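You operate a simulated robot arm through the tools that you are given. There is no shell and no other tool. Be economical: measure what you need, move in short steps, check, and stop when the job is done.

Carry out the task below with a simulated robot arm. There is one attempt and no reset: what you move stays moved.

JOB
Mill the funnel's granules into the catch tray at the board's speed.
Fine: tray under the outlet, start the mill before the green gate opens, spill nothing; stop once it runs clear and switch off; leave the gate open.

Only the result counts: the job must be done as asked and must still hold three seconds after the hand-in. Knocking over, shifting, dropping, spilling or breaking anything else fails it.

ROBOT AND FRAMES
A 7-joint arm with a two-finger parallel gripper, fixed in place. Base frame: the origin is at the foot of the arm, x ahead of it, y to its left, z up. Lengths are in m, angles in rad, forces in N, time in s.
It reaches about 0.926 m from its shoulder. Its first joint turns from -2.007 to 2.007 rad. Payload 3.91 kg.
The tool frame sits at the grasp point between the pads (the TCP): z along the fingers, y along the line on which they close. The tips reach 0.03 m beyond it. Largest opening 0.11 m; finger width 0.02, thickness 0.01; the body of the gripper, 0.048 by 0.112 m, starts 0.055 m behind the TCP.
Orientation is that of the tool frame in the base frame, as [roll, pitch, yaw] about the fixed x, y, z axes, in that order (R = Rz(yaw) Ry(pitch) Rx(roll)). With the fingers straight down and closing along the base's y, the tool's x points along the base's -x, its y along +y and its z along -z.

CONTROLS
- The arm moves only by the tool drive_tool. Its arguments are lists of equal length, an entry for each row: "offset": the shift along the base's x, y, z in cm, a list of three; "turn": the turn, a rotation vector about the base's x, y, z in rad, a list of three; "hand": the gripper command, from -1 (shut) to 1 (fully open), values between in proportion. In form: {"offset": [[dx, dy, dz], ...], "turn": [[ax, ay, az], ...], "hand": [hand, ...]}. A call has 1 to 20 rows; each row is the pose to reach, as a shift and turn from the pose commanded when the call began. A row lasts 0.2 s, in which the tool goes at most 0.05 m and 0.15 rad; a call with a longer step from one row to the next is refused whole, and so is a gripper value outside its range. Where a pose cannot be reached the arm comes as near as it can. A force on the tool above 90 N (or 10 N above the force at the start of the call, whichever is more), or a blocked arm, ends the call early, and 0.2 s more pass. The fingers move at their own pace (about 0.153 m/s each) and stop on an object; they squeeze with about 21 N. The grip force told is the motor's: it shows also when the fingers shut on nothing. Time passes only in rows, and 0.2 s behind the last, so rows that repeat a pose let the fingers close. It gives the time, the measured TCP pose, the force on the tool (base axes), the opening and the grip force at its end, in the units of the frame above (readings bear some noise), with the torque about the TCP (base axes, N m) and any sound that the robot's microphone picked up.
- Cameras (640 x 400 px; columns grow to the right, rows downward): "scene" is fixed at [0.052, -0.4999, 1.6292]; the picture's right is [-0.87, -0.50, 0.00], its down [-0.48, 0.83, -0.29] and it looks along [0.15, -0.26, -0.96] (base axes); focal length 214 px, centre (320, 200). "wrist" rides on the gripper at [0.072, 0.017, -0.103] in the tool frame; the picture's right is [-0.23, 0.97, 0.00], its down [-0.76, -0.18, -0.62] and it looks along [-0.61, -0.14, 0.78] (tool axes); focal length 222 px, centre (320, 200). There is no depth. A picture from a camera that has moved, and an enlarged one, comes with that camera's place and axes in the base frame and with its lens.
- grab_frame(camera): a new picture of that camera. No time passes.
- lift_body(by): slides the trunk up (or, below 0, down) by that many m; the arm rides with it, the base frame stays. It gives what a move gives, with no picture.
- enlarge(camera, box): a new picture of the part [left, top, right, bottom] of that camera's present view, enlarged. No time passes.
- finish_job(): hands the job in; it is judged then, once.

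Go step by step. Nothing tells you positions but the pictures and the camera data: compare them with the known pose of the tool, close in by small moves and look again before you grip or let go. The budget is 120 turns and 76 pictures, counting those below and the enlarged ones. Unless the task says otherwise, let go and move clear before handing in.

The tools are called after ">>>" as name(argument=value, ...) on one line, values as JSON. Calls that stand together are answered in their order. drive_tool: Moves the arm, as the interface text tells. Its arguments: {"type":"object","properties":{"offset":{"type":"array","items":{"type":"array","items":{"type":"number"}}},"turn":{"type":"array","items":{"type":"array","items":{"type":"number"}}},"hand":{"type":"array","items":{"type":"number"}}},"required":["offset","turn","hand"]} The other tools are called the same way: lift_body (by) slides the trunk up or down; grab_frame (camera) takes a picture; enlarge (camera, box) takes an enlarged picture of a part of a camera's view; finish_job () hands the job in.

At the start:

```text
time_s: 0.0
tool_pos: [0.5013, -0.4397, 1.4155]
orientation: [3.141, 0.0, 3.141]
wrist_force: [0.0, -0.5, -0.1]
moment: [-0.03, 0.01, 0.0]
gripper_width: 0.11
grasp_force: 0.1
trunk travel left (down, up): [-0.925, 0.065]
```

scene: 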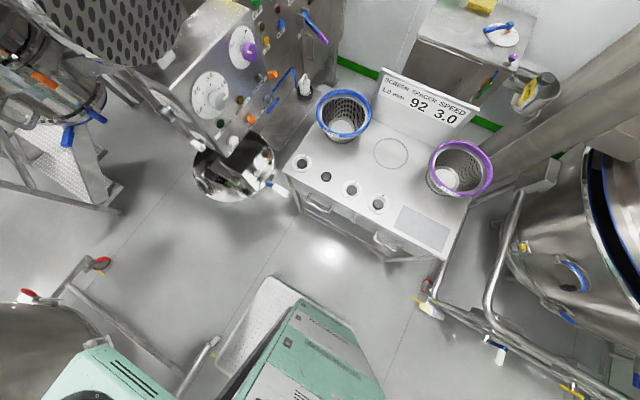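
wrist: 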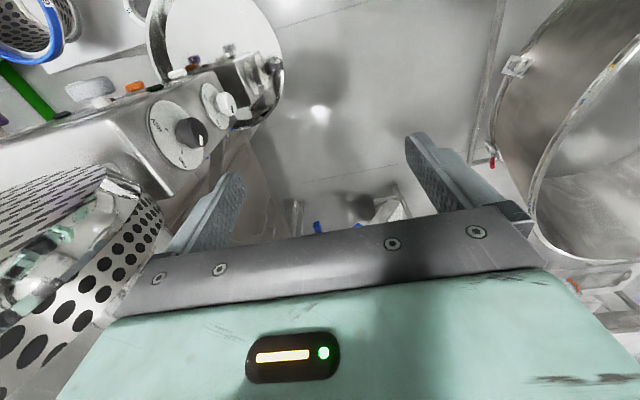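

I see a cart with two screens and a board, and a mill machine with a panel to the left. I'll enlarge the parts to read them.

>>> enlarge(camera="scene", box=[360, 50, 500, 140])

>>> enlarge(camera="scene", box=[140, 0, 340, 200])

>>> enlarge(camera="scene", box=[0, 0, 200, 125])

>>> enlarge(camera="wrist", box=[0, 0, 320, 200])

```text
4.44 times, centred on (430, 95) of scene
camera zoom: at [0.052, -0.4999, 1.6292], right [-0.87, -0.5, 0.0], down [-0.48, 0.83, -0.29], along [0.15, -0.26, -0.96], focal length 953 px, centre (-169, 667)
```

zoom: 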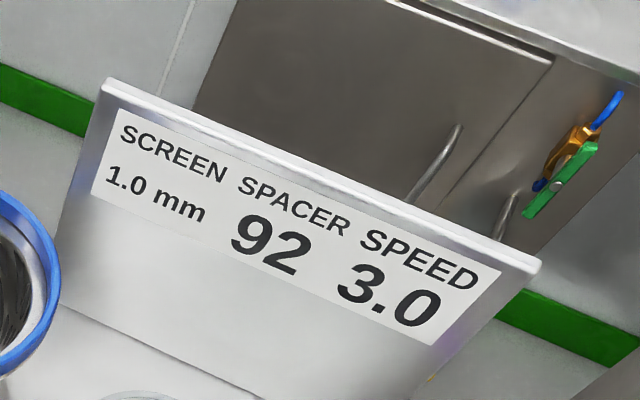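

```text
2.00 times, centred on (240, 100) of scene
camera zoom: at [0.052, -0.4999, 1.6292], right [-0.87, -0.5, 0.0], down [-0.48, 0.83, -0.29], along [0.15, -0.26, -0.96], focal length 429 px, centre (480, 400)
```

zoom: 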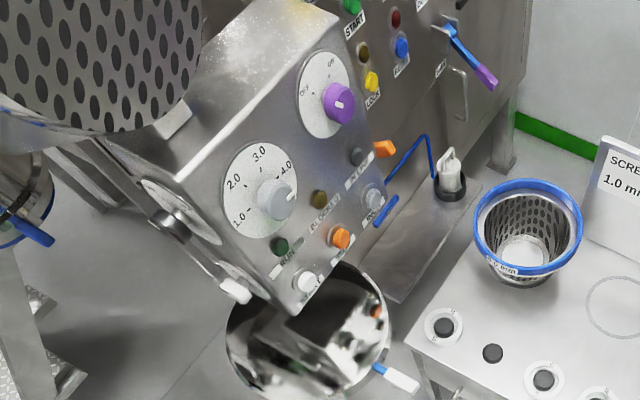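

```text
3.20 times, centred on (100, 62) of scene
camera zoom: at [0.052, -0.4999, 1.6292], right [-0.87, -0.5, 0.0], down [-0.48, 0.83, -0.29], along [0.15, -0.26, -0.96], focal length 686 px, centre (1024, 640)
```

zoom: 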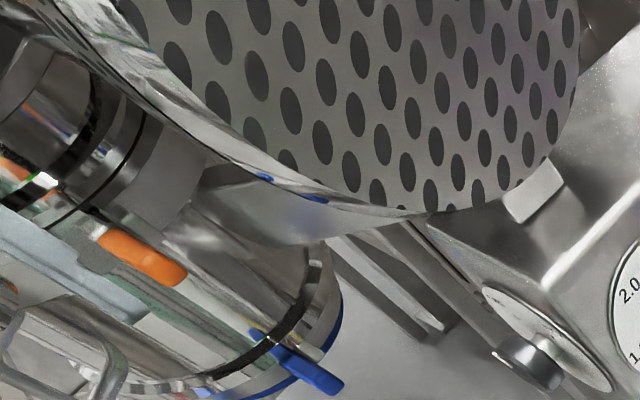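

```text
2.00 times, centred on (160, 100) of wrist
camera zoom: at [0.4289, -0.4213, 1.5193], right [0.23, 0.97, 0.0], down [0.76, -0.18, 0.62], along [0.61, -0.14, -0.78], focal length 444 px, centre (640, 400)
```

zoom: 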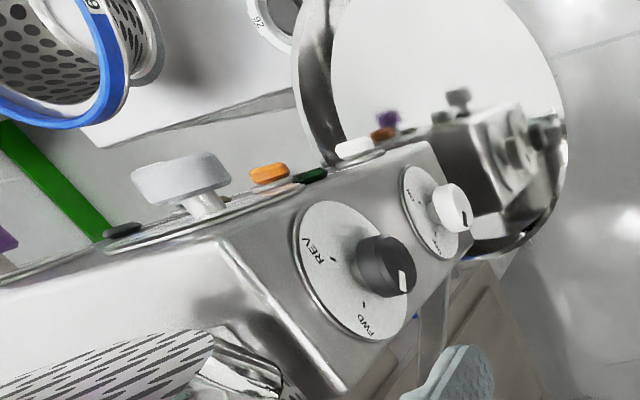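

The board reads screen 1.0 mm, spacer 92, speed 3.0. I look closer at the control labels.

>>> enlarge(camera="scene", box=[180, 60, 290, 160])

>>> enlarge(camera="scene", box=[220, 0, 330, 70])

>>> enlarge(camera="scene", box=[280, 80, 500, 230])

>>> enlarge(camera="scene", box=[180, 120, 300, 210])

```text
4.00 times, centred on (235, 110) of scene
camera zoom: at [0.052, -0.4999, 1.6292], right [-0.87, -0.5, 0.0], down [-0.48, 0.83, -0.29], along [0.15, -0.26, -0.96], focal length 858 px, centre (660, 560)
```

zoom: 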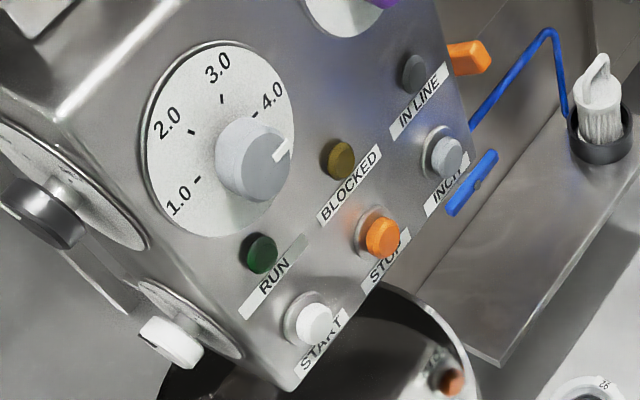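

```text
5.71 times, centred on (275, 35) of scene
camera zoom: at [0.052, -0.4999, 1.6292], right [-0.87, -0.5, 0.0], down [-0.48, 0.83, -0.29], along [0.15, -0.26, -0.96], focal length 1226 px, centre (577, 1143)
```

zoom: 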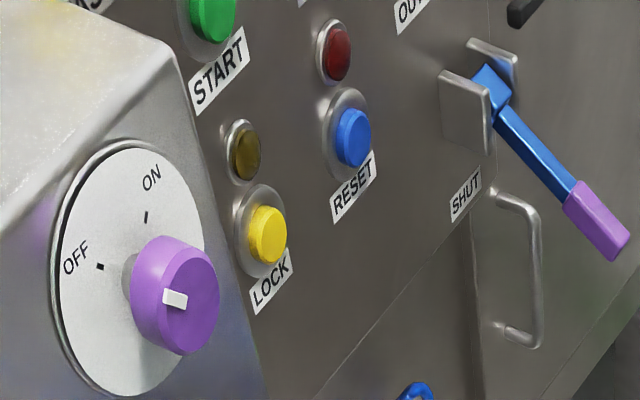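

```text
2.67 times, centred on (390, 155) of scene
camera zoom: at [0.052, -0.4999, 1.6292], right [-0.87, -0.5, 0.0], down [-0.48, 0.83, -0.29], along [0.15, -0.26, -0.96], focal length 572 px, centre (133, 320)
```

zoom: 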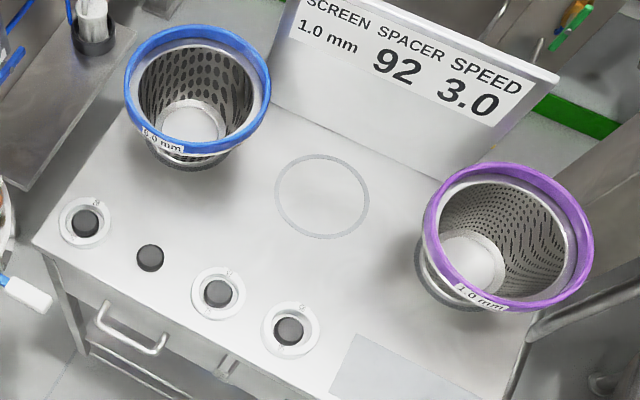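

```text
4.44 times, centred on (240, 165) of scene
camera zoom: at [0.052, -0.4999, 1.6292], right [-0.87, -0.5, 0.0], down [-0.48, 0.83, -0.29], along [0.15, -0.26, -0.96], focal length 953 px, centre (676, 356)
```

zoom: 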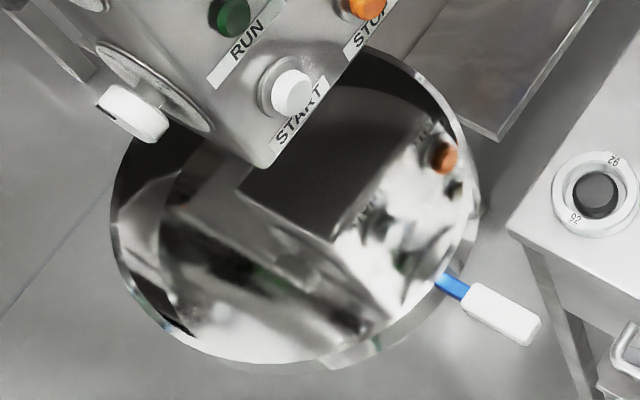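

The job only mentions the speed, 3.0; I still need to see the funnel, gate, lever and tray. I'll back off a little and turn the wrist camera toward -y to look around.

>>> drive_tool(offset=[[-2, 3, 0], [-5, 6, 0], [-8, 9, 0], [-10, 12, 0], [-10, 14, 0], [-10, 14, 0]], turn=[[0, 0, -0.14], [0, 0, -0.28], [0, 0, -0.42], [0, 0, -0.56], [0, 0, -0.7], [0, 0, -0.8]], hand=[0, 0, -0.5, -1, -1, -1])

>>> grab_frame(camera="wrist")

>>> grab_frame(camera="scene")

```text
time_s: 1.4
tool_pos: [0.3995, -0.2991, 1.4161]
orientation: [3.141, 0.0, 2.339]
wrist_force: [-0.3, 0.0, 0.0]
moment: [0.04, 0.01, 0.01]
gripper_width: 0.0
grasp_force: 21.4
trunk travel left (down, up): [-0.925, 0.065]
```

```text
65 pictures are left
camera wrist: at [0.3626, -0.2347, 1.5194], right [0.86, 0.51, 0.0], down [0.4, -0.67, 0.62], along [0.32, -0.53, -0.78], focal length 222 px, centre (320, 200)
```

wrist: 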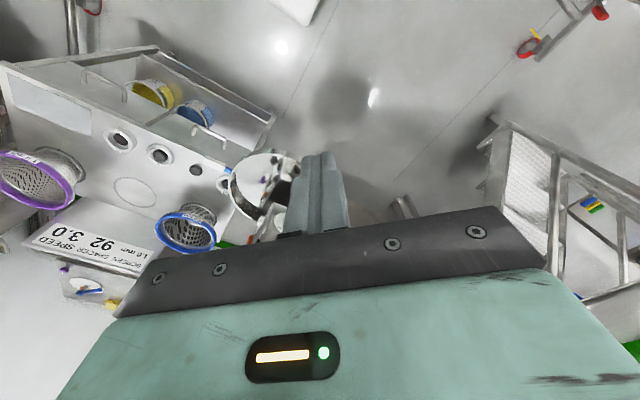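

```text
64 pictures are left
```

scene: 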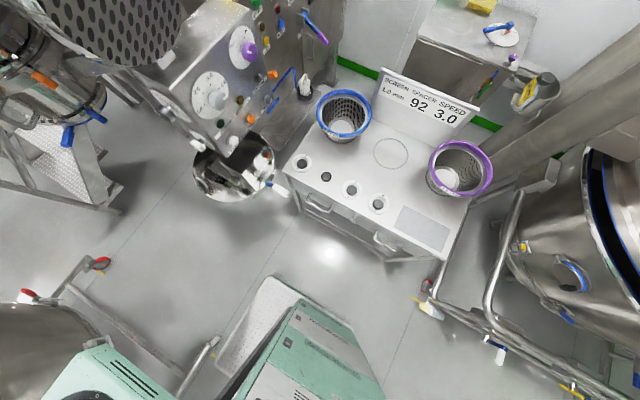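

I need a more upright view of the mill, so I'll tilt the tool to point roughly horizontally toward it.

>>> drive_tool(offset=[[0, 0, 0], [0, 0, 0], [0, 0, 0], [-2, 0, 0], [-3, 0, 0], [-3, 0, 0], [-3, 0, 0], [-3, 0, 0]], turn=[[-0.1, -0.1, 0], [-0.2, -0.2, 0], [-0.3, -0.3, 0], [-0.4, -0.4, 0], [-0.5, -0.5, 0], [-0.6, -0.6, 0], [-0.7, -0.7, 0], [-0.8, -0.8, 0]], hand=[-1, -1, -1, -1, -1, -1, -1, -1])

>>> grab_frame(camera="wrist")

```text
time_s: 3.2
tool_pos: [0.4553, -0.4594, 1.422]
orientation: [3.105, 1.13, 2.32]
wrist_force: [-0.8, -0.2, 0.4]
moment: [0.02, -0.03, 0.03]
gripper_width: 0.0001
grasp_force: 21.5
out of reach, approached as far as the arm can: row 1, 2, 3, 4, 5, 6, 7, 8
trunk travel left (down, up): [-0.925, 0.065]
```

```text
63 pictures are left
camera wrist: at [0.3812, -0.3575, 1.4027], right [0.76, 0.61, 0.22], down [-0.3, 0.03, 0.95], along [0.58, -0.79, 0.21], focal length 222 px, centre (320, 200)
```

wrist: 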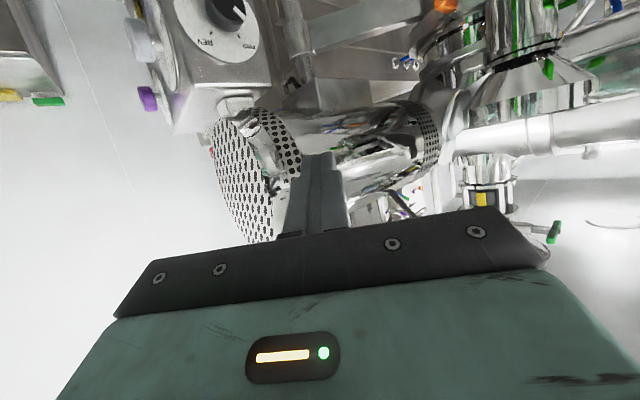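

The camera is now under the gripper (upside down). I'll go back to fingers-down, then roll by half a turn so the camera will sit on top when I tilt.

>>> drive_tool(offset=[[3, 0, 0], [3, 0, 0], [3, 0, 0], [3, 0, 0], [3, 0, 0], [3, 0, 0], [3, 0, 0], [3, 0, 0], [3, 0, 0]], turn=[[0.1, 0.1, 0], [0.2, 0.2, 0], [0.3, 0.3, 0], [0.4, 0.4, 0], [0.5, 0.5, 0], [0.6, 0.6, 0], [0.7, 0.7, 0], [0.8, 0.8, 0], [0.8, 0.8, 0]], hand=[-1, -1, -1, -1, -1, -1, -1, -1, -1])

>>> drive_tool(offset=[[0, 0, 0], [0, 0, 0], [0, 0, 0], [0, 0, 0], [0, 0, 0], [0, 0, 0], [0, 0, 0], [0, 0, 0], [0, 0, 0], [0, 0, 0], [0, 0, 0], [0, 0, 0], [0, 0, 0], [0, 0, 0], [0, 0, 0], [0, 0, 0], [0, 0, 0], [0, 0, 0], [0, 0, 0], [0, 0, 0]], turn=[[0, 0, 0.15], [0, 0, 0.3], [0, 0, 0.45], [0, 0, 0.6], [0, 0, 0.75], [0, 0, 0.9], [0, 0, 1.05], [0, 0, 1.2], [0, 0, 1.35], [0, 0, 1.5], [0, 0, 1.65], [0, 0, 1.8], [0, 0, 1.95], [0, 0, 2.1], [0, 0, 2.25], [0, 0, 2.4], [0, 0, 2.55], [0, 0, 2.7], [0, 0, 2.85], [0, 0, 3.0]], hand=[-1, -1, -1, -1, -1, -1, -1, -1, -1, -1, -1, -1, -1, -1, -1, -1, -1, -1, -1, -1])

>>> grab_frame(camera="wrist")

```text
time_s: 5.2
tool_pos: [0.4849, -0.4518, 1.4242]
orientation: [-3.141, -0.001, 2.343]
wrist_force: [0.1, 0.3, -0.2]
moment: [0.04, -0.01, 0.0]
gripper_width: 0.0
grasp_force: 21.5
trunk travel left (down, up): [-0.925, 0.065]
```

```text
time_s: 9.4
tool_pos: [0.487, -0.4474, 1.424]
orientation: [3.139, 0.0, -0.933]
wrist_force: [-1.7, -0.9, 1.4]
moment: [0.09, -0.18, -0.02]
gripper_width: 0.0
grasp_force: 21.8
trunk travel left (down, up): [-0.925, 0.065]
```

```text
62 pictures are left
camera wrist: at [0.5187, -0.5151, 1.5283], right [-0.92, -0.4, 0.0], down [-0.31, 0.72, 0.62], along [-0.25, 0.57, -0.78], focal length 222 px, centre (320, 200)
```

wrist: 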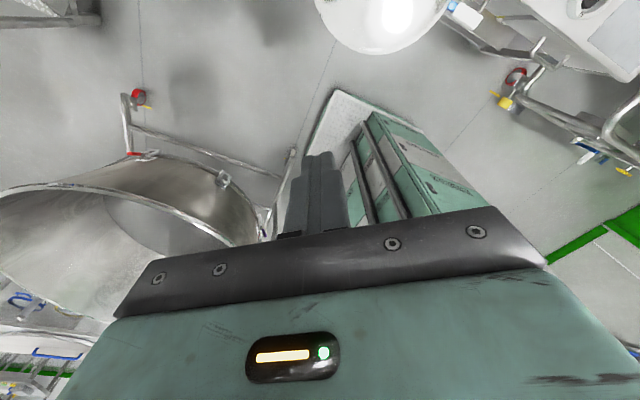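

The roll worked. Now tilt the fingers up toward the mill, with the camera on top.

>>> drive_tool(offset=[[0, 0, 0], [-1, 1, 0], [-2, 2, 0], [-3, 3, 0], [-4, 4, 0], [-5, 5, 0], [-5, 5, 0], [-5, 5, 0], [-5, 5, 0]], turn=[[-0.11, -0.085, 0], [-0.22, -0.17, 0], [-0.33, -0.255, 0], [-0.44, -0.34, 0], [-0.55, -0.425, 0], [-0.66, -0.51, 0], [-0.77, -0.595, 0], [-0.88, -0.68, 0], [-0.99, -0.765, 0]], hand=[-1, -1, -1, -1, -1, -1, -1, -1, -1])

>>> grab_frame(camera="wrist")

>>> grab_frame(camera="scene")

```text
time_s: 11.4
tool_pos: [0.4676, -0.4444, 1.4703]
orientation: [-3.055, -1.249, -1.008]
wrist_force: [0.4, 0.3, 0.5]
moment: [-0.01, 0.01, -0.03]
gripper_width: 0.0
grasp_force: 20.8
out of reach, approached as far as the arm can: row 2, 3, 4, 6, 7, 8, 9
trunk travel left (down, up): [-0.925, 0.065]
```

```text
61 pictures are left
camera wrist: at [0.4058, -0.3952, 1.5718], right [-0.81, -0.53, -0.24], down [-0.35, 0.78, -0.52], along [0.46, -0.34, -0.82], focal length 222 px, centre (320, 200)
```

wrist: 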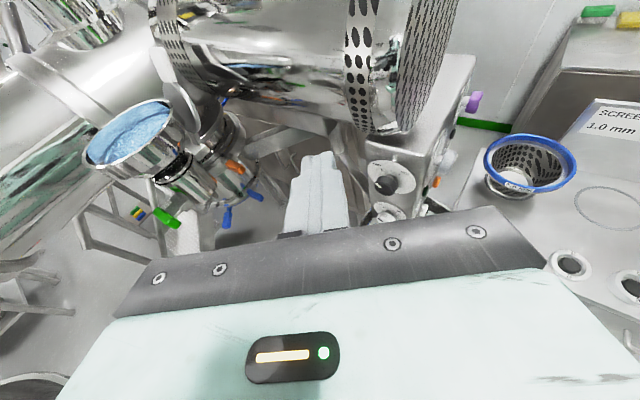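

```text
60 pictures are left
```

scene: 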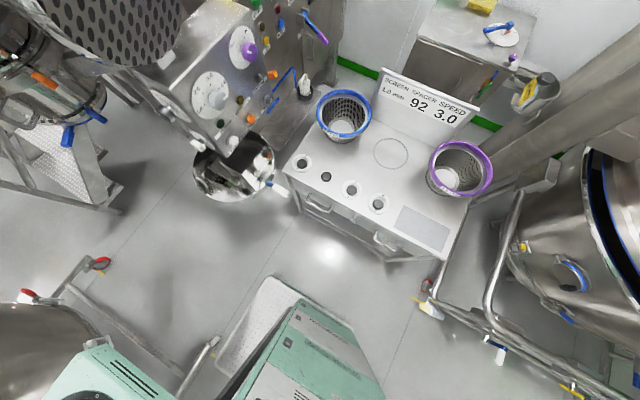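

Now I see the funnel with blue granules and a green gate handle underneath, plus the mill. I'll enlarge that.

>>> enlarge(camera="wrist", box=[60, 60, 340, 240])

>>> enlarge(camera="wrist", box=[330, 80, 480, 240])

```text
2.22 times, centred on (200, 150) of wrist
camera zoom: at [0.4058, -0.3952, 1.5718], right [-0.81, -0.53, -0.24], down [-0.35, 0.78, -0.52], along [0.46, -0.34, -0.82], focal length 494 px, centre (587, 311)
```

zoom: 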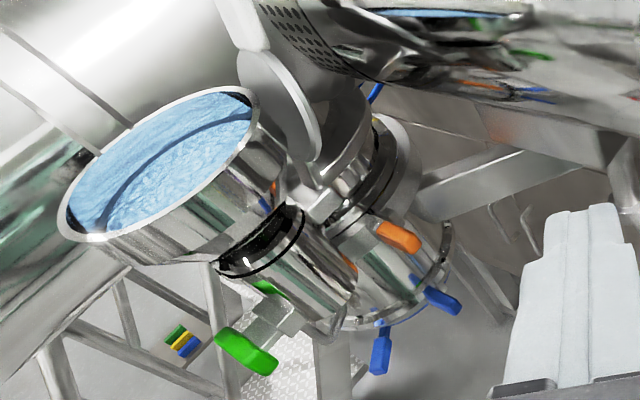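

```text
2.50 times, centred on (405, 160) of wrist
camera zoom: at [0.4058, -0.3952, 1.5718], right [-0.81, -0.53, -0.24], down [-0.35, 0.78, -0.52], along [0.46, -0.34, -0.82], focal length 555 px, centre (108, 300)
```

zoom: 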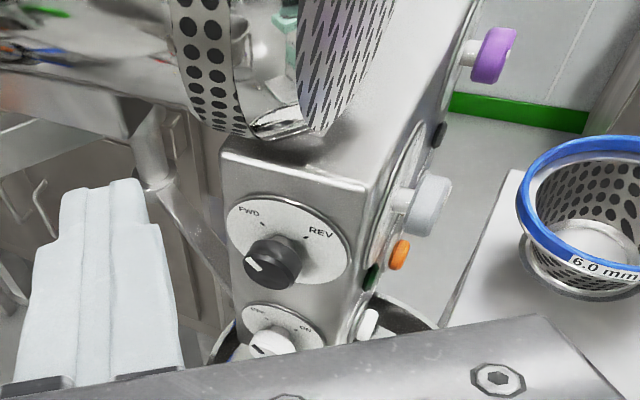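

The orange clamp triangulates to about (0.90,-0.55,1.18). I'll turn the view toward +x to see the mill head, funnel and gate better.

>>> drive_tool(offset=[[0, 2, 0], [0, 5, 0], [0, 8, 0], [0, 10, 0], [0, 12, 0], [0, 12, 0]], turn=[[0, 0, 0.14], [0, 0, 0.28], [0, 0, 0.42], [0, 0, 0.56], [0, 0, 0.7], [0, 0, 0.8]], hand=[-1, -1, -1, -1, -1, -1])

>>> grab_frame(camera="wrist")

```text
time_s: 12.8
tool_pos: [0.4734, -0.3447, 1.474]
orientation: [-3.043, -1.248, -0.213]
wrist_force: [0.4, -1.5, -0.5]
moment: [0.06, -0.02, 0.11]
gripper_width: 0.0
grasp_force: 21.0
out of reach, approached as far as the arm can: row 1, 2, 3, 4, 5, 6
trunk travel left (down, up): [-0.925, 0.065]
```

```text
57 pictures are left
camera wrist: at [0.3962, -0.3538, 1.5755], right [-0.19, -0.95, -0.25], down [-0.8, 0.29, -0.52], along [0.57, 0.1, -0.82], focal length 222 px, centre (320, 200)
```

wrist: 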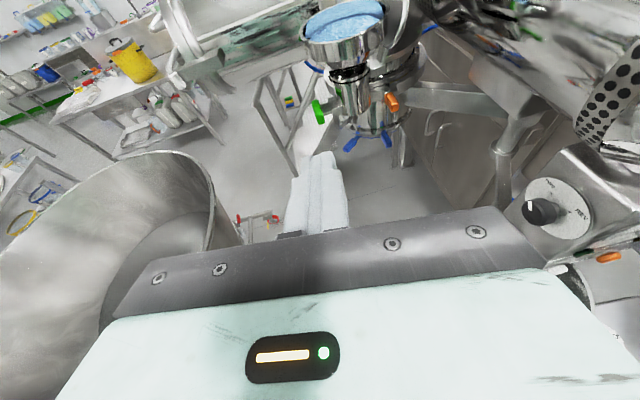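

>>> enlarge(camera="wrist", box=[260, 0, 460, 180])

```text
2.22 times, centred on (360, 90) of wrist
camera zoom: at [0.3962, -0.3538, 1.5755], right [-0.19, -0.95, -0.25], down [-0.8, 0.29, -0.52], along [0.57, 0.1, -0.82], focal length 494 px, centre (231, 444)
```

zoom: 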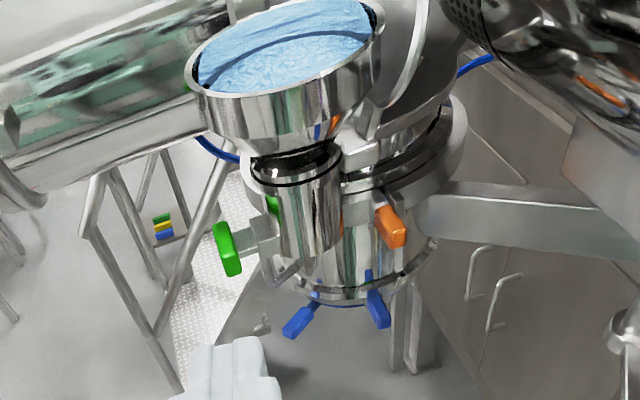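

Mill head, funnel and gate seen; a round bowl lies at about (0.445,-0.625,0.98). I'll lower the trunk to look beneath the outlet and find the tray.

>>> lift_body(by=-0.2)

>>> grab_frame(camera="wrist")

```text
time_s: 15.0
tool_pos: [0.4724, -0.3428, 1.2745]
orientation: [-3.053, -1.247, -0.204]
wrist_force: [0.8, -0.3, 0.7]
moment: [-0.02, 0.03, 0.01]
gripper_width: 0.0
grasp_force: 20.5
trunk travel left (down, up): [-0.725, 0.265]
```

```text
55 pictures are left
camera wrist: at [0.3961, -0.3517, 1.3763], right [-0.19, -0.95, -0.24], down [-0.8, 0.29, -0.52], along [0.57, 0.1, -0.82], focal length 222 px, centre (320, 200)
```

wrist: 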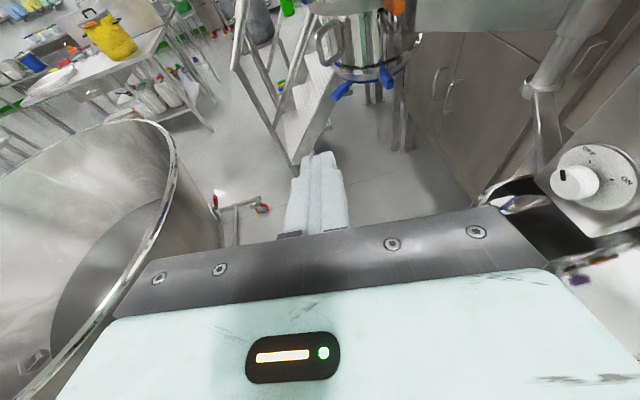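

No tray is under the outlet yet. I turn toward the bowl under the control box.

>>> drive_tool(offset=[[0, 0, 0], [0, 1, 0], [0, 2, 0], [0, 3, 0], [0, 4, 0], [0, 4, 0], [0, 4, 0]], turn=[[0, 0, -0.14], [0, 0, -0.28], [0, 0, -0.42], [0, 0, -0.56], [0, 0, -0.7], [0, 0, -0.84], [0, 0, -0.95]], hand=[-1, -1, -1, -1, -1, -1, -1])

>>> grab_frame(camera="wrist")

```text
time_s: 16.6
tool_pos: [0.5226, -0.4294, 1.2331]
orientation: [-3.006, -1.247, -1.181]
wrist_force: [-0.6, -0.3, 0.5]
moment: [0.02, 0.01, -0.01]
gripper_width: 0.0001
grasp_force: 20.4
out of reach, approached as far as the arm can: row 1, 2, 3, 4, 5, 6, 7
trunk travel left (down, up): [-0.725, 0.265]
```

```text
54 pictures are left
camera wrist: at [0.467, -0.372, 1.3355], right [-0.87, -0.42, -0.26], down [-0.24, 0.82, -0.52], along [0.43, -0.39, -0.81], focal length 222 px, centre (320, 200)
```

wrist: 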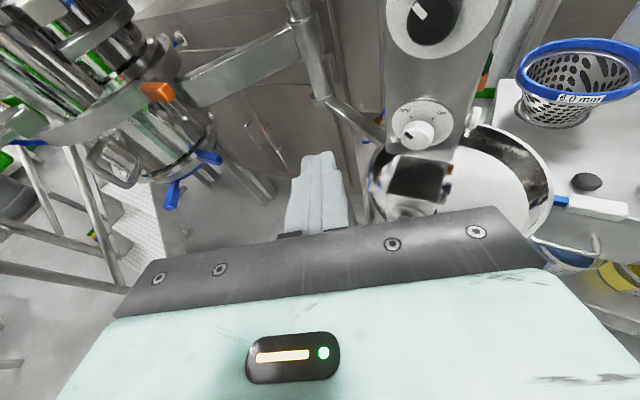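

>>> enlarge(camera="wrist", box=[350, 100, 640, 290])

>>> enlarge(camera="wrist", box=[60, 0, 400, 220])

```text
2.11 times, centred on (495, 195) of wrist
camera zoom: at [0.467, -0.372, 1.3355], right [-0.87, -0.42, -0.26], down [-0.24, 0.82, -0.52], along [0.43, -0.39, -0.81], focal length 468 px, centre (-48, 210)
```

zoom: 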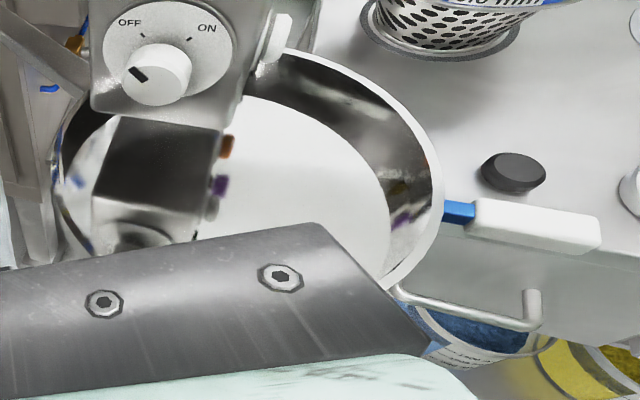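

```text
1.82 times, centred on (230, 110) of wrist
camera zoom: at [0.467, -0.372, 1.3355], right [-0.87, -0.42, -0.26], down [-0.24, 0.82, -0.52], along [0.43, -0.39, -0.81], focal length 404 px, centre (484, 364)
```

zoom: 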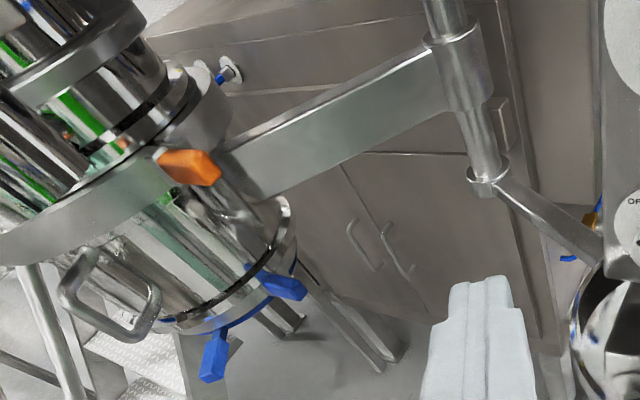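

The tray sits on a swing arm around the mill's mast (about (0.84,-0.91)); its white-and-blue handle is near (0.27,-0.635,1.0). I'll tilt the tool down and go for the handle to swing the tray under the outlet.

>>> drive_tool(offset=[[-2, 2, 1], [-5, 2, 2], [-8, 2, 2], [-11, 2, 2], [-14, 2, 2]], turn=[[0.13, 0.05, 0], [0.26, 0.1, 0], [0.39, 0.16, 0], [0.52, 0.21, 0], [0.6, 0.25, 0]], hand=[-1, -1, -1, -1, -1])

>>> drive_tool(offset=[[-2, 0, 0], [-5, 0, 0], [-8, -2, 0], [-11, -4, 0], [-14, -6, 0], [-16, -8, 0], [-17, -10, 0], [-17, -12, 0]], turn=[[0, 0, 0.15], [0, 0, 0.3], [0, 0, 0.45], [0, 0, 0.6], [0, 0, 0.75], [0, 0, 0.9], [0, 0, 1.05], [0, 0, 1.18]], hand=[-1, -1, -1, -1, -1, -0.8, -0.5, -0.3])

>>> grab_frame(camera="wrist")

>>> grab_frame(camera="scene")

```text
time_s: 17.8
tool_pos: [0.3975, -0.4337, 1.2443]
orientation: [-3.04, -0.595, -1.168]
wrist_force: [0.3, -0.2, -0.3]
moment: [0.01, 0.03, 0.01]
gripper_width: 0.0
grasp_force: 20.6
out of reach, approached as far as the arm can: row 1, 2, 3, 4, 5
trunk travel left (down, up): [-0.725, 0.265]
```

```text
time_s: 19.8
tool_pos: [0.2471, -0.559, 1.2662]
orientation: [-3.061, -0.73, -0.031]
wrist_force: [-0.7, 0.7, -0.7]
moment: [-0.03, 0.02, -0.04]
gripper_width: 0.0384
grasp_force: 0.1
out of reach, approached as far as the arm can: row 1, 2, 3, 4, 5, 6, 8
trunk travel left (down, up): [-0.725, 0.265]
stopped in row 8: the arm was blocked; the commanded pose is now the measured one
```

```text
51 pictures are left
camera wrist: at [0.2331, -0.5836, 1.3915], right [-0.15, -0.97, -0.21], down [-0.99, 0.16, -0.03], along [0.07, 0.2, -0.98], focal length 222 px, centre (320, 200)
```

wrist: 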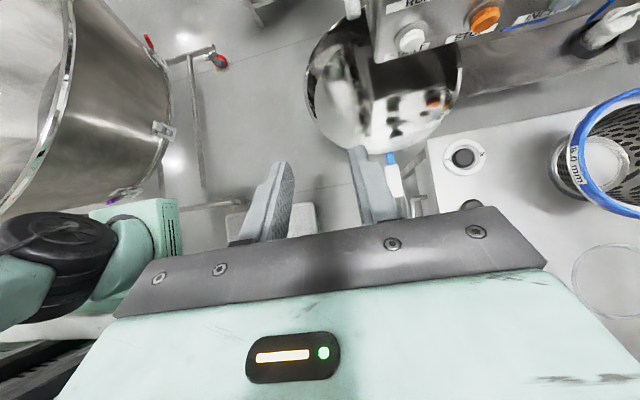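

```text
50 pictures are left
```

scene: 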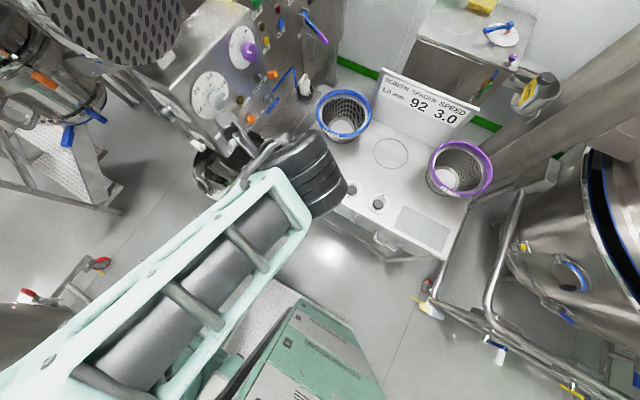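

The handle is confirmed near (0.274,-0.636,1.0). I move over it and descend in steps with a half-open hand.

>>> drive_tool(offset=[[0, -2, -1], [0, -4, -3], [0, -6, -6], [0, -8, -9], [0, -8, -12]], turn=[[0, 0, 0], [0, 0, 0], [0, 0, 0], [0, 0, 0], [0, 0, 0]], hand=[0, 0, 0, 0, 0])

>>> grab_frame(camera="wrist")

```text
time_s: 21.0
tool_pos: [0.2653, -0.5442, 1.207]
orientation: [-3.059, -0.729, -0.033]
wrist_force: [-1.5, -0.4, -0.4]
moment: [-0.01, -0.05, -0.01]
gripper_width: 0.0549
grasp_force: 0.2
out of reach, approached as far as the arm can: row 1, 2, 3, 4, 5
trunk travel left (down, up): [-0.725, 0.265]
```

```text
49 pictures are left
camera wrist: at [0.2525, -0.5665, 1.3321], right [-0.15, -0.97, -0.21], down [-0.99, 0.16, -0.03], along [0.07, 0.2, -0.98], focal length 222 px, centre (320, 200)
```

wrist: 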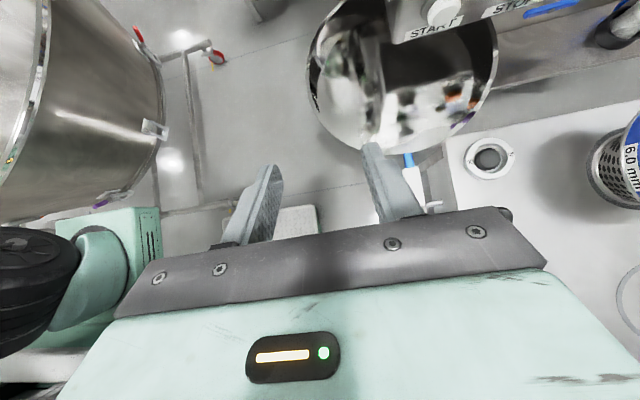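

That orientation is out of reach here (wrist bent too much). I'll straighten the fingers to vertical and try again.

>>> drive_tool(offset=[[0, 0, 0], [0, 0, 0], [0, -1, 0], [0, -3, 0], [0, -5, 0], [0, -7, 0]], turn=[[0, 0.14, 0], [0, 0.28, 0], [0, 0.42, 0], [0, 0.56, 0], [0, 0.7, 0], [0, 0.73, 0]], hand=[0, 0, 0, 0, 0, 0])

>>> grab_frame(camera="wrist")

```text
time_s: 22.4
tool_pos: [0.2673, -0.542, 1.2072]
orientation: [-3.073, -0.39, -0.025]
wrist_force: [0.0, 0.0, 0.1]
moment: [-0.03, -0.01, 0.0]
gripper_width: 0.0548
grasp_force: 0.1
out of reach, approached as far as the arm can: row 3, 4, 5, 6
trunk travel left (down, up): [-0.725, 0.265]
```

```text
48 pictures are left
camera wrist: at [0.296, -0.5651, 1.3295], right [-0.21, -0.97, -0.15], down [-0.94, 0.16, 0.3], along [-0.26, 0.2, -0.94], focal length 222 px, centre (320, 200)
```

wrist: 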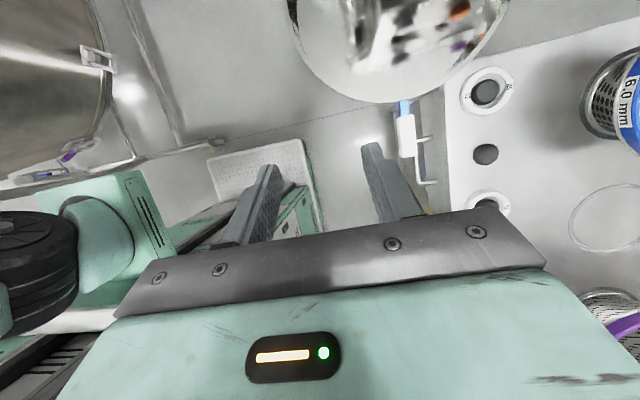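

A wrist joint is at its limit in this roll. I'll roll back by half a turn (camera on the -x side), as at the start.

>>> drive_tool(offset=[[0, 1, 1], [0, 2, 2], [0, 2, 2], [0, 2, 2], [0, 2, 2], [0, 2, 2], [0, 2, 2], [0, 2, 2], [0, 2, 2], [0, 2, 2], [0, 2, 2], [0, 2, 2], [0, 2, 2], [0, 2, 2], [0, 2, 2], [0, 2, 2], [0, 2, 2], [0, 2, 2], [0, 2, 2], [0, 2, 2]], turn=[[0.057, 0, -0.138], [0.114, 0, -0.277], [0.171, 0, -0.416], [0.228, 0, -0.555], [0.285, 0, -0.694], [0.342, 0, -0.832], [0.399, 0, -0.971], [0.456, 0, -1.11], [0.513, 0, -1.249], [0.57, 0, -1.387], [0.627, 0, -1.526], [0.684, 0, -1.665], [0.741, 0, -1.804], [0.798, 0, -1.942], [0.855, 0, -2.081], [0.912, 0, -2.22], [0.969, 0, -2.359], [1.026, 0, -2.497], [1.083, 0, -2.636], [1.14, 0, -2.775]], hand=[0, 0, 0, 0, 0, 0, 0, 0, 0, 0, 0, 0, 0, 0, 0, 0, 0, 0, 0, 0])

>>> drive_tool(offset=[[0, -2, 0], [0, -5, 0], [0, -8, 0], [0, -10, 0]], turn=[[0, 0.13, 0], [0, 0.26, 0], [0, 0.39, 0], [0, 0.39, 0]], hand=[0, 0, 0, 0])

>>> grab_frame(camera="wrist")

```text
time_s: 26.6
tool_pos: [0.2656, -0.5235, 1.2248]
orientation: [-3.039, 0.388, -3.019]
wrist_force: [-0.4, 1.2, -0.1]
moment: [-0.01, 0.0, 0.02]
gripper_width: 0.055
grasp_force: 0.1
trunk travel left (down, up): [-0.725, 0.265]
```

```text
time_s: 27.8
tool_pos: [0.4338, -0.5058, 1.3184]
orientation: [-2.872, 0.028, -2.652]
wrist_force: [0.9, 0.6, 0.4]
moment: [0.0, 0.06, 0.0]
gripper_width: 0.0549
grasp_force: 0.0
out of reach, approached as far as the arm can: row 1, 2, 3, 4
trunk travel left (down, up): [-0.725, 0.265]
stopped in row 4: the arm was blocked; the commanded pose is now the measured one
```

```text
47 pictures are left
camera wrist: at [0.3475, -0.5001, 1.4115], right [-0.23, 0.94, -0.25], down [0.66, 0.35, 0.67], along [0.71, -0.01, -0.7], focal length 222 px, centre (320, 200)
```

wrist: 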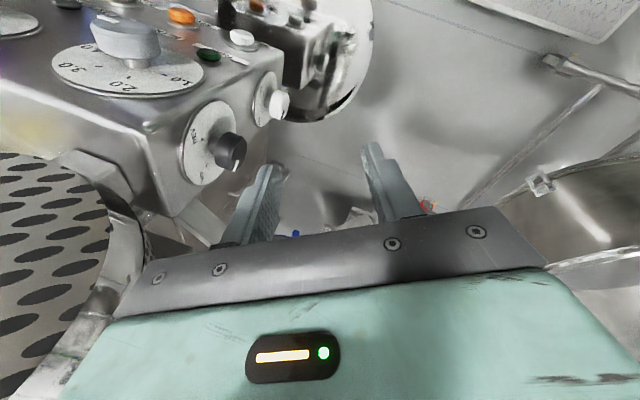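

The arm posture has drifted awkwardly. I'll retreat up and toward +y into a comfortable posture before approaching again.

>>> drive_tool(offset=[[0, 3, 2], [1, 6, 4], [2, 9, 6], [3, 12, 8], [4, 14, 8], [5, 16, 8], [5, 16, 8]], turn=[[0, 0, 0], [0, 0, 0], [0, 0, 0], [0, 0, -0.1], [0, 0, -0.2], [0, 0, -0.3], [0, 0, -0.4]], hand=[0, 0, 0, 0, 0, 0, 0])

>>> grab_frame(camera="scene")

>>> grab_frame(camera="wrist")

```text
time_s: 29.4
tool_pos: [0.4826, -0.3455, 1.3973]
orientation: [-2.872, 0.027, -3.056]
wrist_force: [0.2, -0.2, 0.6]
moment: [0.03, 0.0, -0.02]
gripper_width: 0.0551
grasp_force: 0.1
trunk travel left (down, up): [-0.725, 0.265]
```

```text
46 pictures are left
```

scene: 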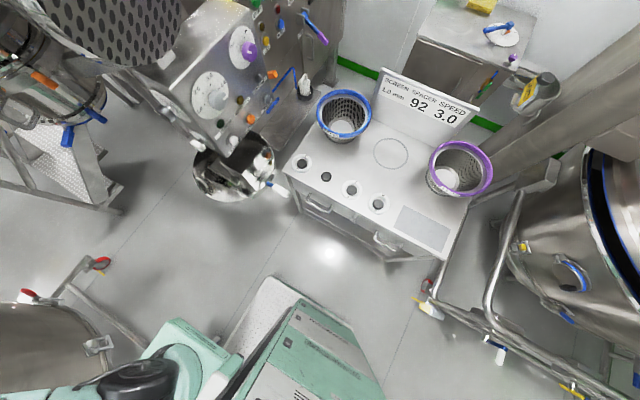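

```text
45 pictures are left
camera wrist: at [0.4053, -0.3066, 1.491], right [0.15, 0.96, -0.25], down [0.74, 0.06, 0.67], along [0.65, -0.29, -0.7], focal length 222 px, centre (320, 200)
```

wrist: 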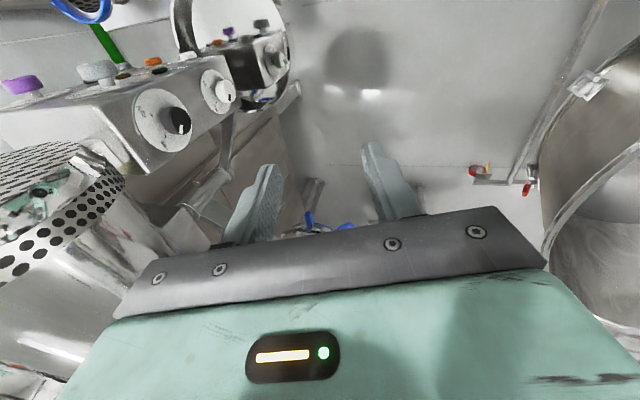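

The shoulder is actually near (0.3,0), so the natural tool orientation toward the handle is yaw≈π. I square the tool, move to x≈0.28 first, then toward the handle.

>>> drive_tool(offset=[[-2, 0, 0], [-5, 0, 0], [-9, 0, -1], [-13, 0, -2], [-17, 0, -4], [-20, -3, -6], [-20, -7, -8], [-20, -11, -10]], turn=[[0.13, 0, 0], [0.27, 0.02, 0], [0.27, 0.02, 0], [0.27, 0.02, 0], [0.27, 0.02, 0], [0.27, 0.02, 0], [0.27, 0.02, 0], [0.27, 0.02, 0]], hand=[0, 0, 0, 0, 0, 0, 0, 0])

```text
time_s: 31.2
tool_pos: [0.283, -0.4549, 1.2991]
orientation: [3.14, 0.033, -3.061]
wrist_force: [0.1, 0.1, -0.1]
moment: [-0.07, 0.0, 0.0]
gripper_width: 0.0551
grasp_force: 0.1
trunk travel left (down, up): [-0.725, 0.265]
```

Reached cleanly. Continue above the handle.

>>> drive_tool(offset=[[0, -4, -3], [0, -8, -6], [-1, -12, -9], [-1, -16, -12], [-1, -18, -15]], turn=[[0, 0, 0], [0, 0, 0], [0, 0, 0], [0, 0, 0], [0, 0, 0]], hand=[0, 0, 0, 0, 0])

>>> grab_frame(camera="wrist")

>>> enlarge(camera="scene", box=[160, 90, 400, 240])

```text
refused: row 3 steps farther than a row can; nothing moved
```

```text
44 pictures are left
camera wrist: at [0.2064, -0.4435, 1.4003], right [0.15, 0.99, 0.01], down [0.75, -0.12, 0.65], along [0.64, -0.09, -0.76], focal length 222 px, centre (320, 200)
```

wrist: 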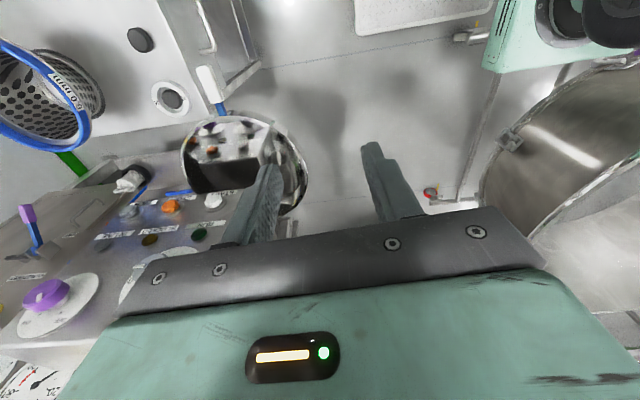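

```text
2.67 times, centred on (280, 165) of scene
camera zoom: at [0.052, -0.4999, 1.6292], right [-0.87, -0.5, 0.0], down [-0.48, 0.83, -0.29], along [0.15, -0.26, -0.96], focal length 572 px, centre (427, 293)
```

zoom: 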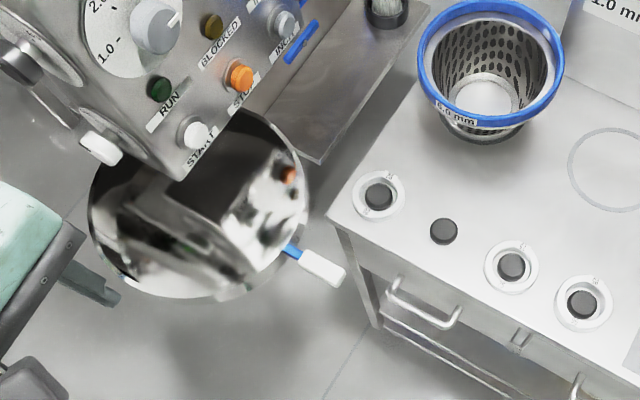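

Handle refined to about (0.265,-0.633,1.01). I descend with smaller steps.

>>> drive_tool(offset=[[0, -3, -3], [0, -6, -6], [-1, -9, -9], [-1, -12, -11], [-1, -15, -13], [-1, -18, -15]], turn=[[0, 0, 0], [0, 0, 0], [0, 0, 0], [0, 0, 0], [0, 0, 0], [0, 0, 0]], hand=[0, 0, 0, 0, 0, 0])

>>> grab_frame(camera="wrist")

```text
time_s: 32.6
tool_pos: [0.2743, -0.6357, 1.1462]
orientation: [3.14, 0.033, -3.061]
wrist_force: [-1.0, 0.9, 0.0]
moment: [-0.02, -0.01, 0.0]
gripper_width: 0.0549
grasp_force: 0.1
trunk travel left (down, up): [-0.725, 0.265]
```

```text
42 pictures are left
camera wrist: at [0.1982, -0.6236, 1.2481], right [0.15, 0.99, 0.01], down [0.75, -0.12, 0.65], along [0.64, -0.09, -0.76], focal length 222 px, centre (320, 200)
```

wrist: 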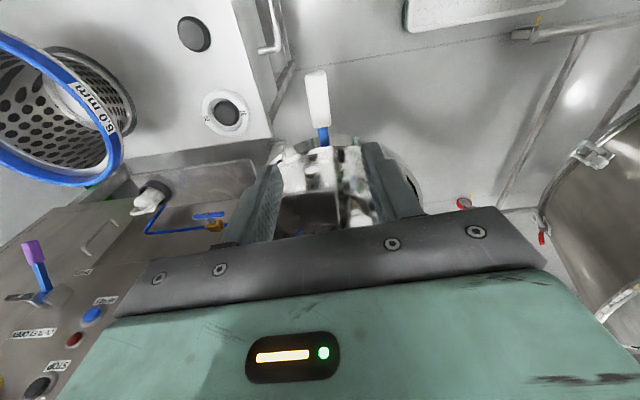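

Handle is directly beneath. Descend around it.

>>> drive_tool(offset=[[-1, 0, -4], [-1, 0, -8], [-1, 0, -11], [-1, 0, -13.5]], turn=[[0, 0, 0], [0, 0, 0], [0, 0, 0], [0, 0, 0]], hand=[0, 0, 0, 0])

>>> grab_frame(camera="wrist")

```text
time_s: 33.6
tool_pos: [0.2619, -0.6365, 1.0135]
orientation: [3.14, 0.032, -3.062]
wrist_force: [0.2, -0.5, -0.1]
moment: [0.02, 0.01, 0.02]
gripper_width: 0.0552
grasp_force: 0.0
trunk travel left (down, up): [-0.725, 0.265]
```

```text
41 pictures are left
camera wrist: at [0.1858, -0.6251, 1.1144], right [0.15, 0.99, 0.01], down [0.75, -0.12, 0.65], along [0.64, -0.09, -0.76], focal length 222 px, centre (320, 200)
```

wrist: 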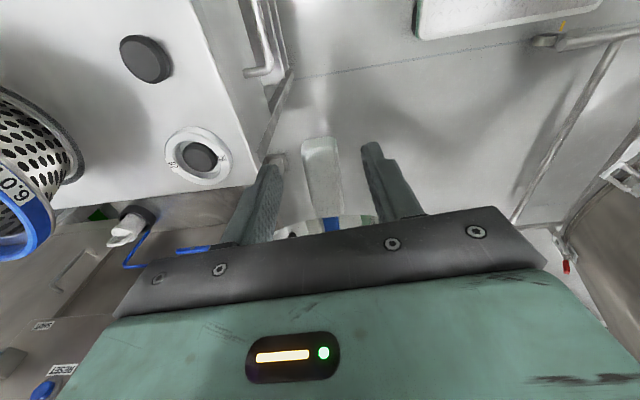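

The handle is between the fingers. I lower 1 cm more and try the first part of the arc about the mast with the handle caged.

>>> drive_tool(offset=[[0, 0, -1], [1, 2, -1], [2.06, 4, -1], [3.2, 5.9, -1], [4.4, 7.8, -1], [5.7, 9.7, -1], [7, 11.45, -1]], turn=[[0, 0, 0], [0, 0, -0.035], [0, 0, -0.07], [0, 0, -0.105], [0, 0, -0.14], [0, 0, -0.175], [0, 0, -0.21]], hand=[-0.4, -0.4, -0.4, -0.4, -0.4, -0.4, -0.4])

>>> grab_frame(camera="wrist")

>>> enlarge(camera="scene", box=[100, 90, 420, 290])

```text
time_s: 35.2
tool_pos: [0.3345, -0.5201, 1.0033]
orientation: [3.139, 0.032, 3.011]
wrist_force: [0.0, 0.1, -0.8]
moment: [0.05, 0.04, 0.03]
gripper_width: 0.0332
grasp_force: 0.1
trunk travel left (down, up): [-0.725, 0.265]
```

```text
40 pictures are left
camera wrist: at [0.2616, -0.4917, 1.1048], right [0.35, 0.94, 0.01], down [0.71, -0.27, 0.65], along [0.61, -0.22, -0.76], focal length 222 px, centre (320, 200)
```

wrist: 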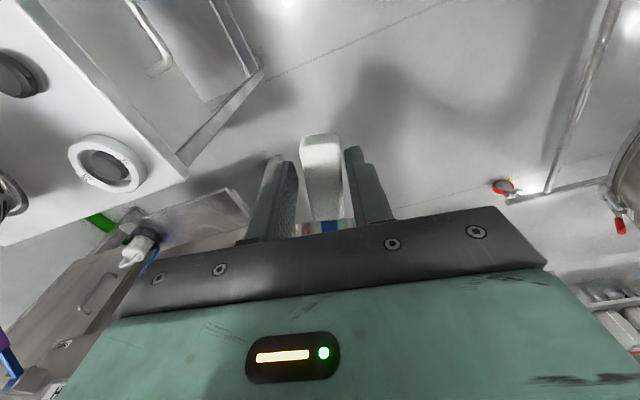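

```text
2.00 times, centred on (260, 190) of scene
camera zoom: at [0.052, -0.4999, 1.6292], right [-0.87, -0.5, 0.0], down [-0.48, 0.83, -0.29], along [0.15, -0.26, -0.96], focal length 429 px, centre (440, 220)
```

zoom: 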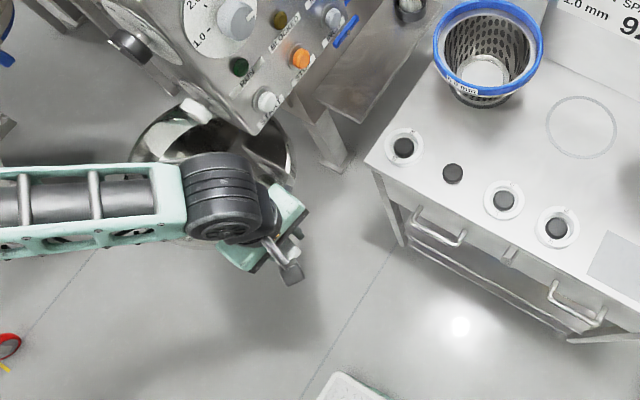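

The tray swings freely and the handle follows well. Continue the arc halfway.

>>> drive_tool(offset=[[2.84, 3.46, 0], [5.92, 6.71, 0], [9.2, 9.74, 0], [12.7, 12.5, 0], [16.4, 15.1, 0], [20.2, 17.3, 0], [24.2, 19.35, 0]], turn=[[0, 0, -0.07], [0, 0, -0.14], [0, 0, -0.21], [0, 0, -0.28], [0, 0, -0.35], [0, 0, -0.42], [0, 0, -0.49]], hand=[-0.4, -0.4, -0.4, -0.4, -0.4, -0.4, -0.4])

>>> grab_frame(camera="wrist")

>>> grab_frame(camera="scene")

```text
time_s: 36.8
tool_pos: [0.5743, -0.3276, 1.0009]
orientation: [3.139, 0.033, 2.52]
wrist_force: [0.0, -0.1, -0.4]
moment: [0.02, -0.01, 0.02]
gripper_width: 0.033
grasp_force: 0.1
trunk travel left (down, up): [-0.725, 0.265]
```

```text
38 pictures are left
camera wrist: at [0.5226, -0.2683, 1.1031], right [0.75, 0.66, 0.01], down [0.5, -0.58, 0.65], along [0.43, -0.48, -0.76], focal length 222 px, centre (320, 200)
```

wrist: 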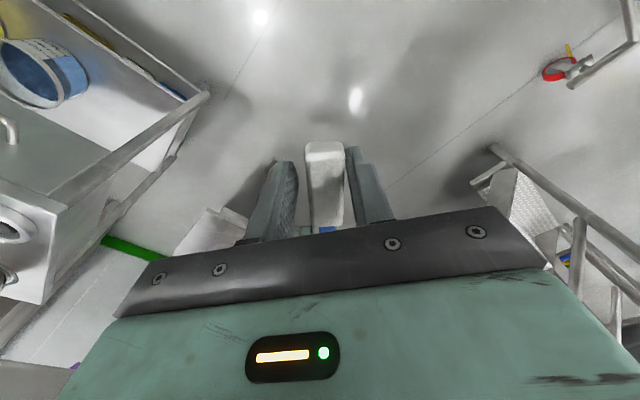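

```text
37 pictures are left
```

scene: 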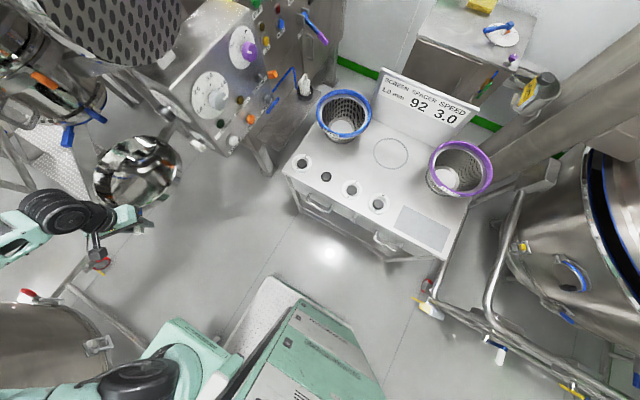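

The tray is now near (0.71,-0.46). Before going under the mill I lean the gripper outward so it stays clear of the funnel and gate, then continue.

>>> drive_tool(offset=[[0, 0, 0], [0, 0, 0], [0, 0, 0], [0, 0, 0], [0, 0, 0]], turn=[[-0.08, -0.11, 0], [-0.16, -0.22, 0], [-0.24, -0.33, 0], [-0.32, -0.44, 0], [-0.38, -0.52, 0]], hand=[-0.4, -0.4, -0.4, -0.4, -0.4])

>>> grab_frame(camera="wrist")

```text
time_s: 38.0
tool_pos: [0.5759, -0.327, 1.0014]
orientation: [-3.132, 0.675, 2.528]
wrist_force: [-0.6, -0.4, 0.1]
moment: [-0.02, 0.02, -0.01]
gripper_width: 0.0329
grasp_force: 0.1
trunk travel left (down, up): [-0.725, 0.265]
```

```text
36 pictures are left
camera wrist: at [0.4869, -0.2421, 1.0381], right [0.71, 0.69, 0.14], down [0.07, -0.26, 0.96], along [0.7, -0.68, -0.23], focal length 222 px, centre (320, 200)
```

wrist: 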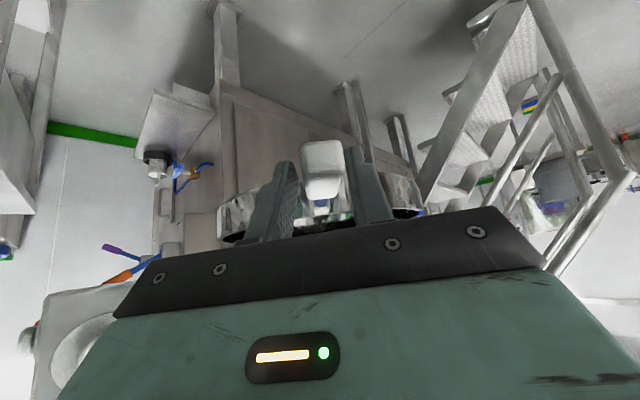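

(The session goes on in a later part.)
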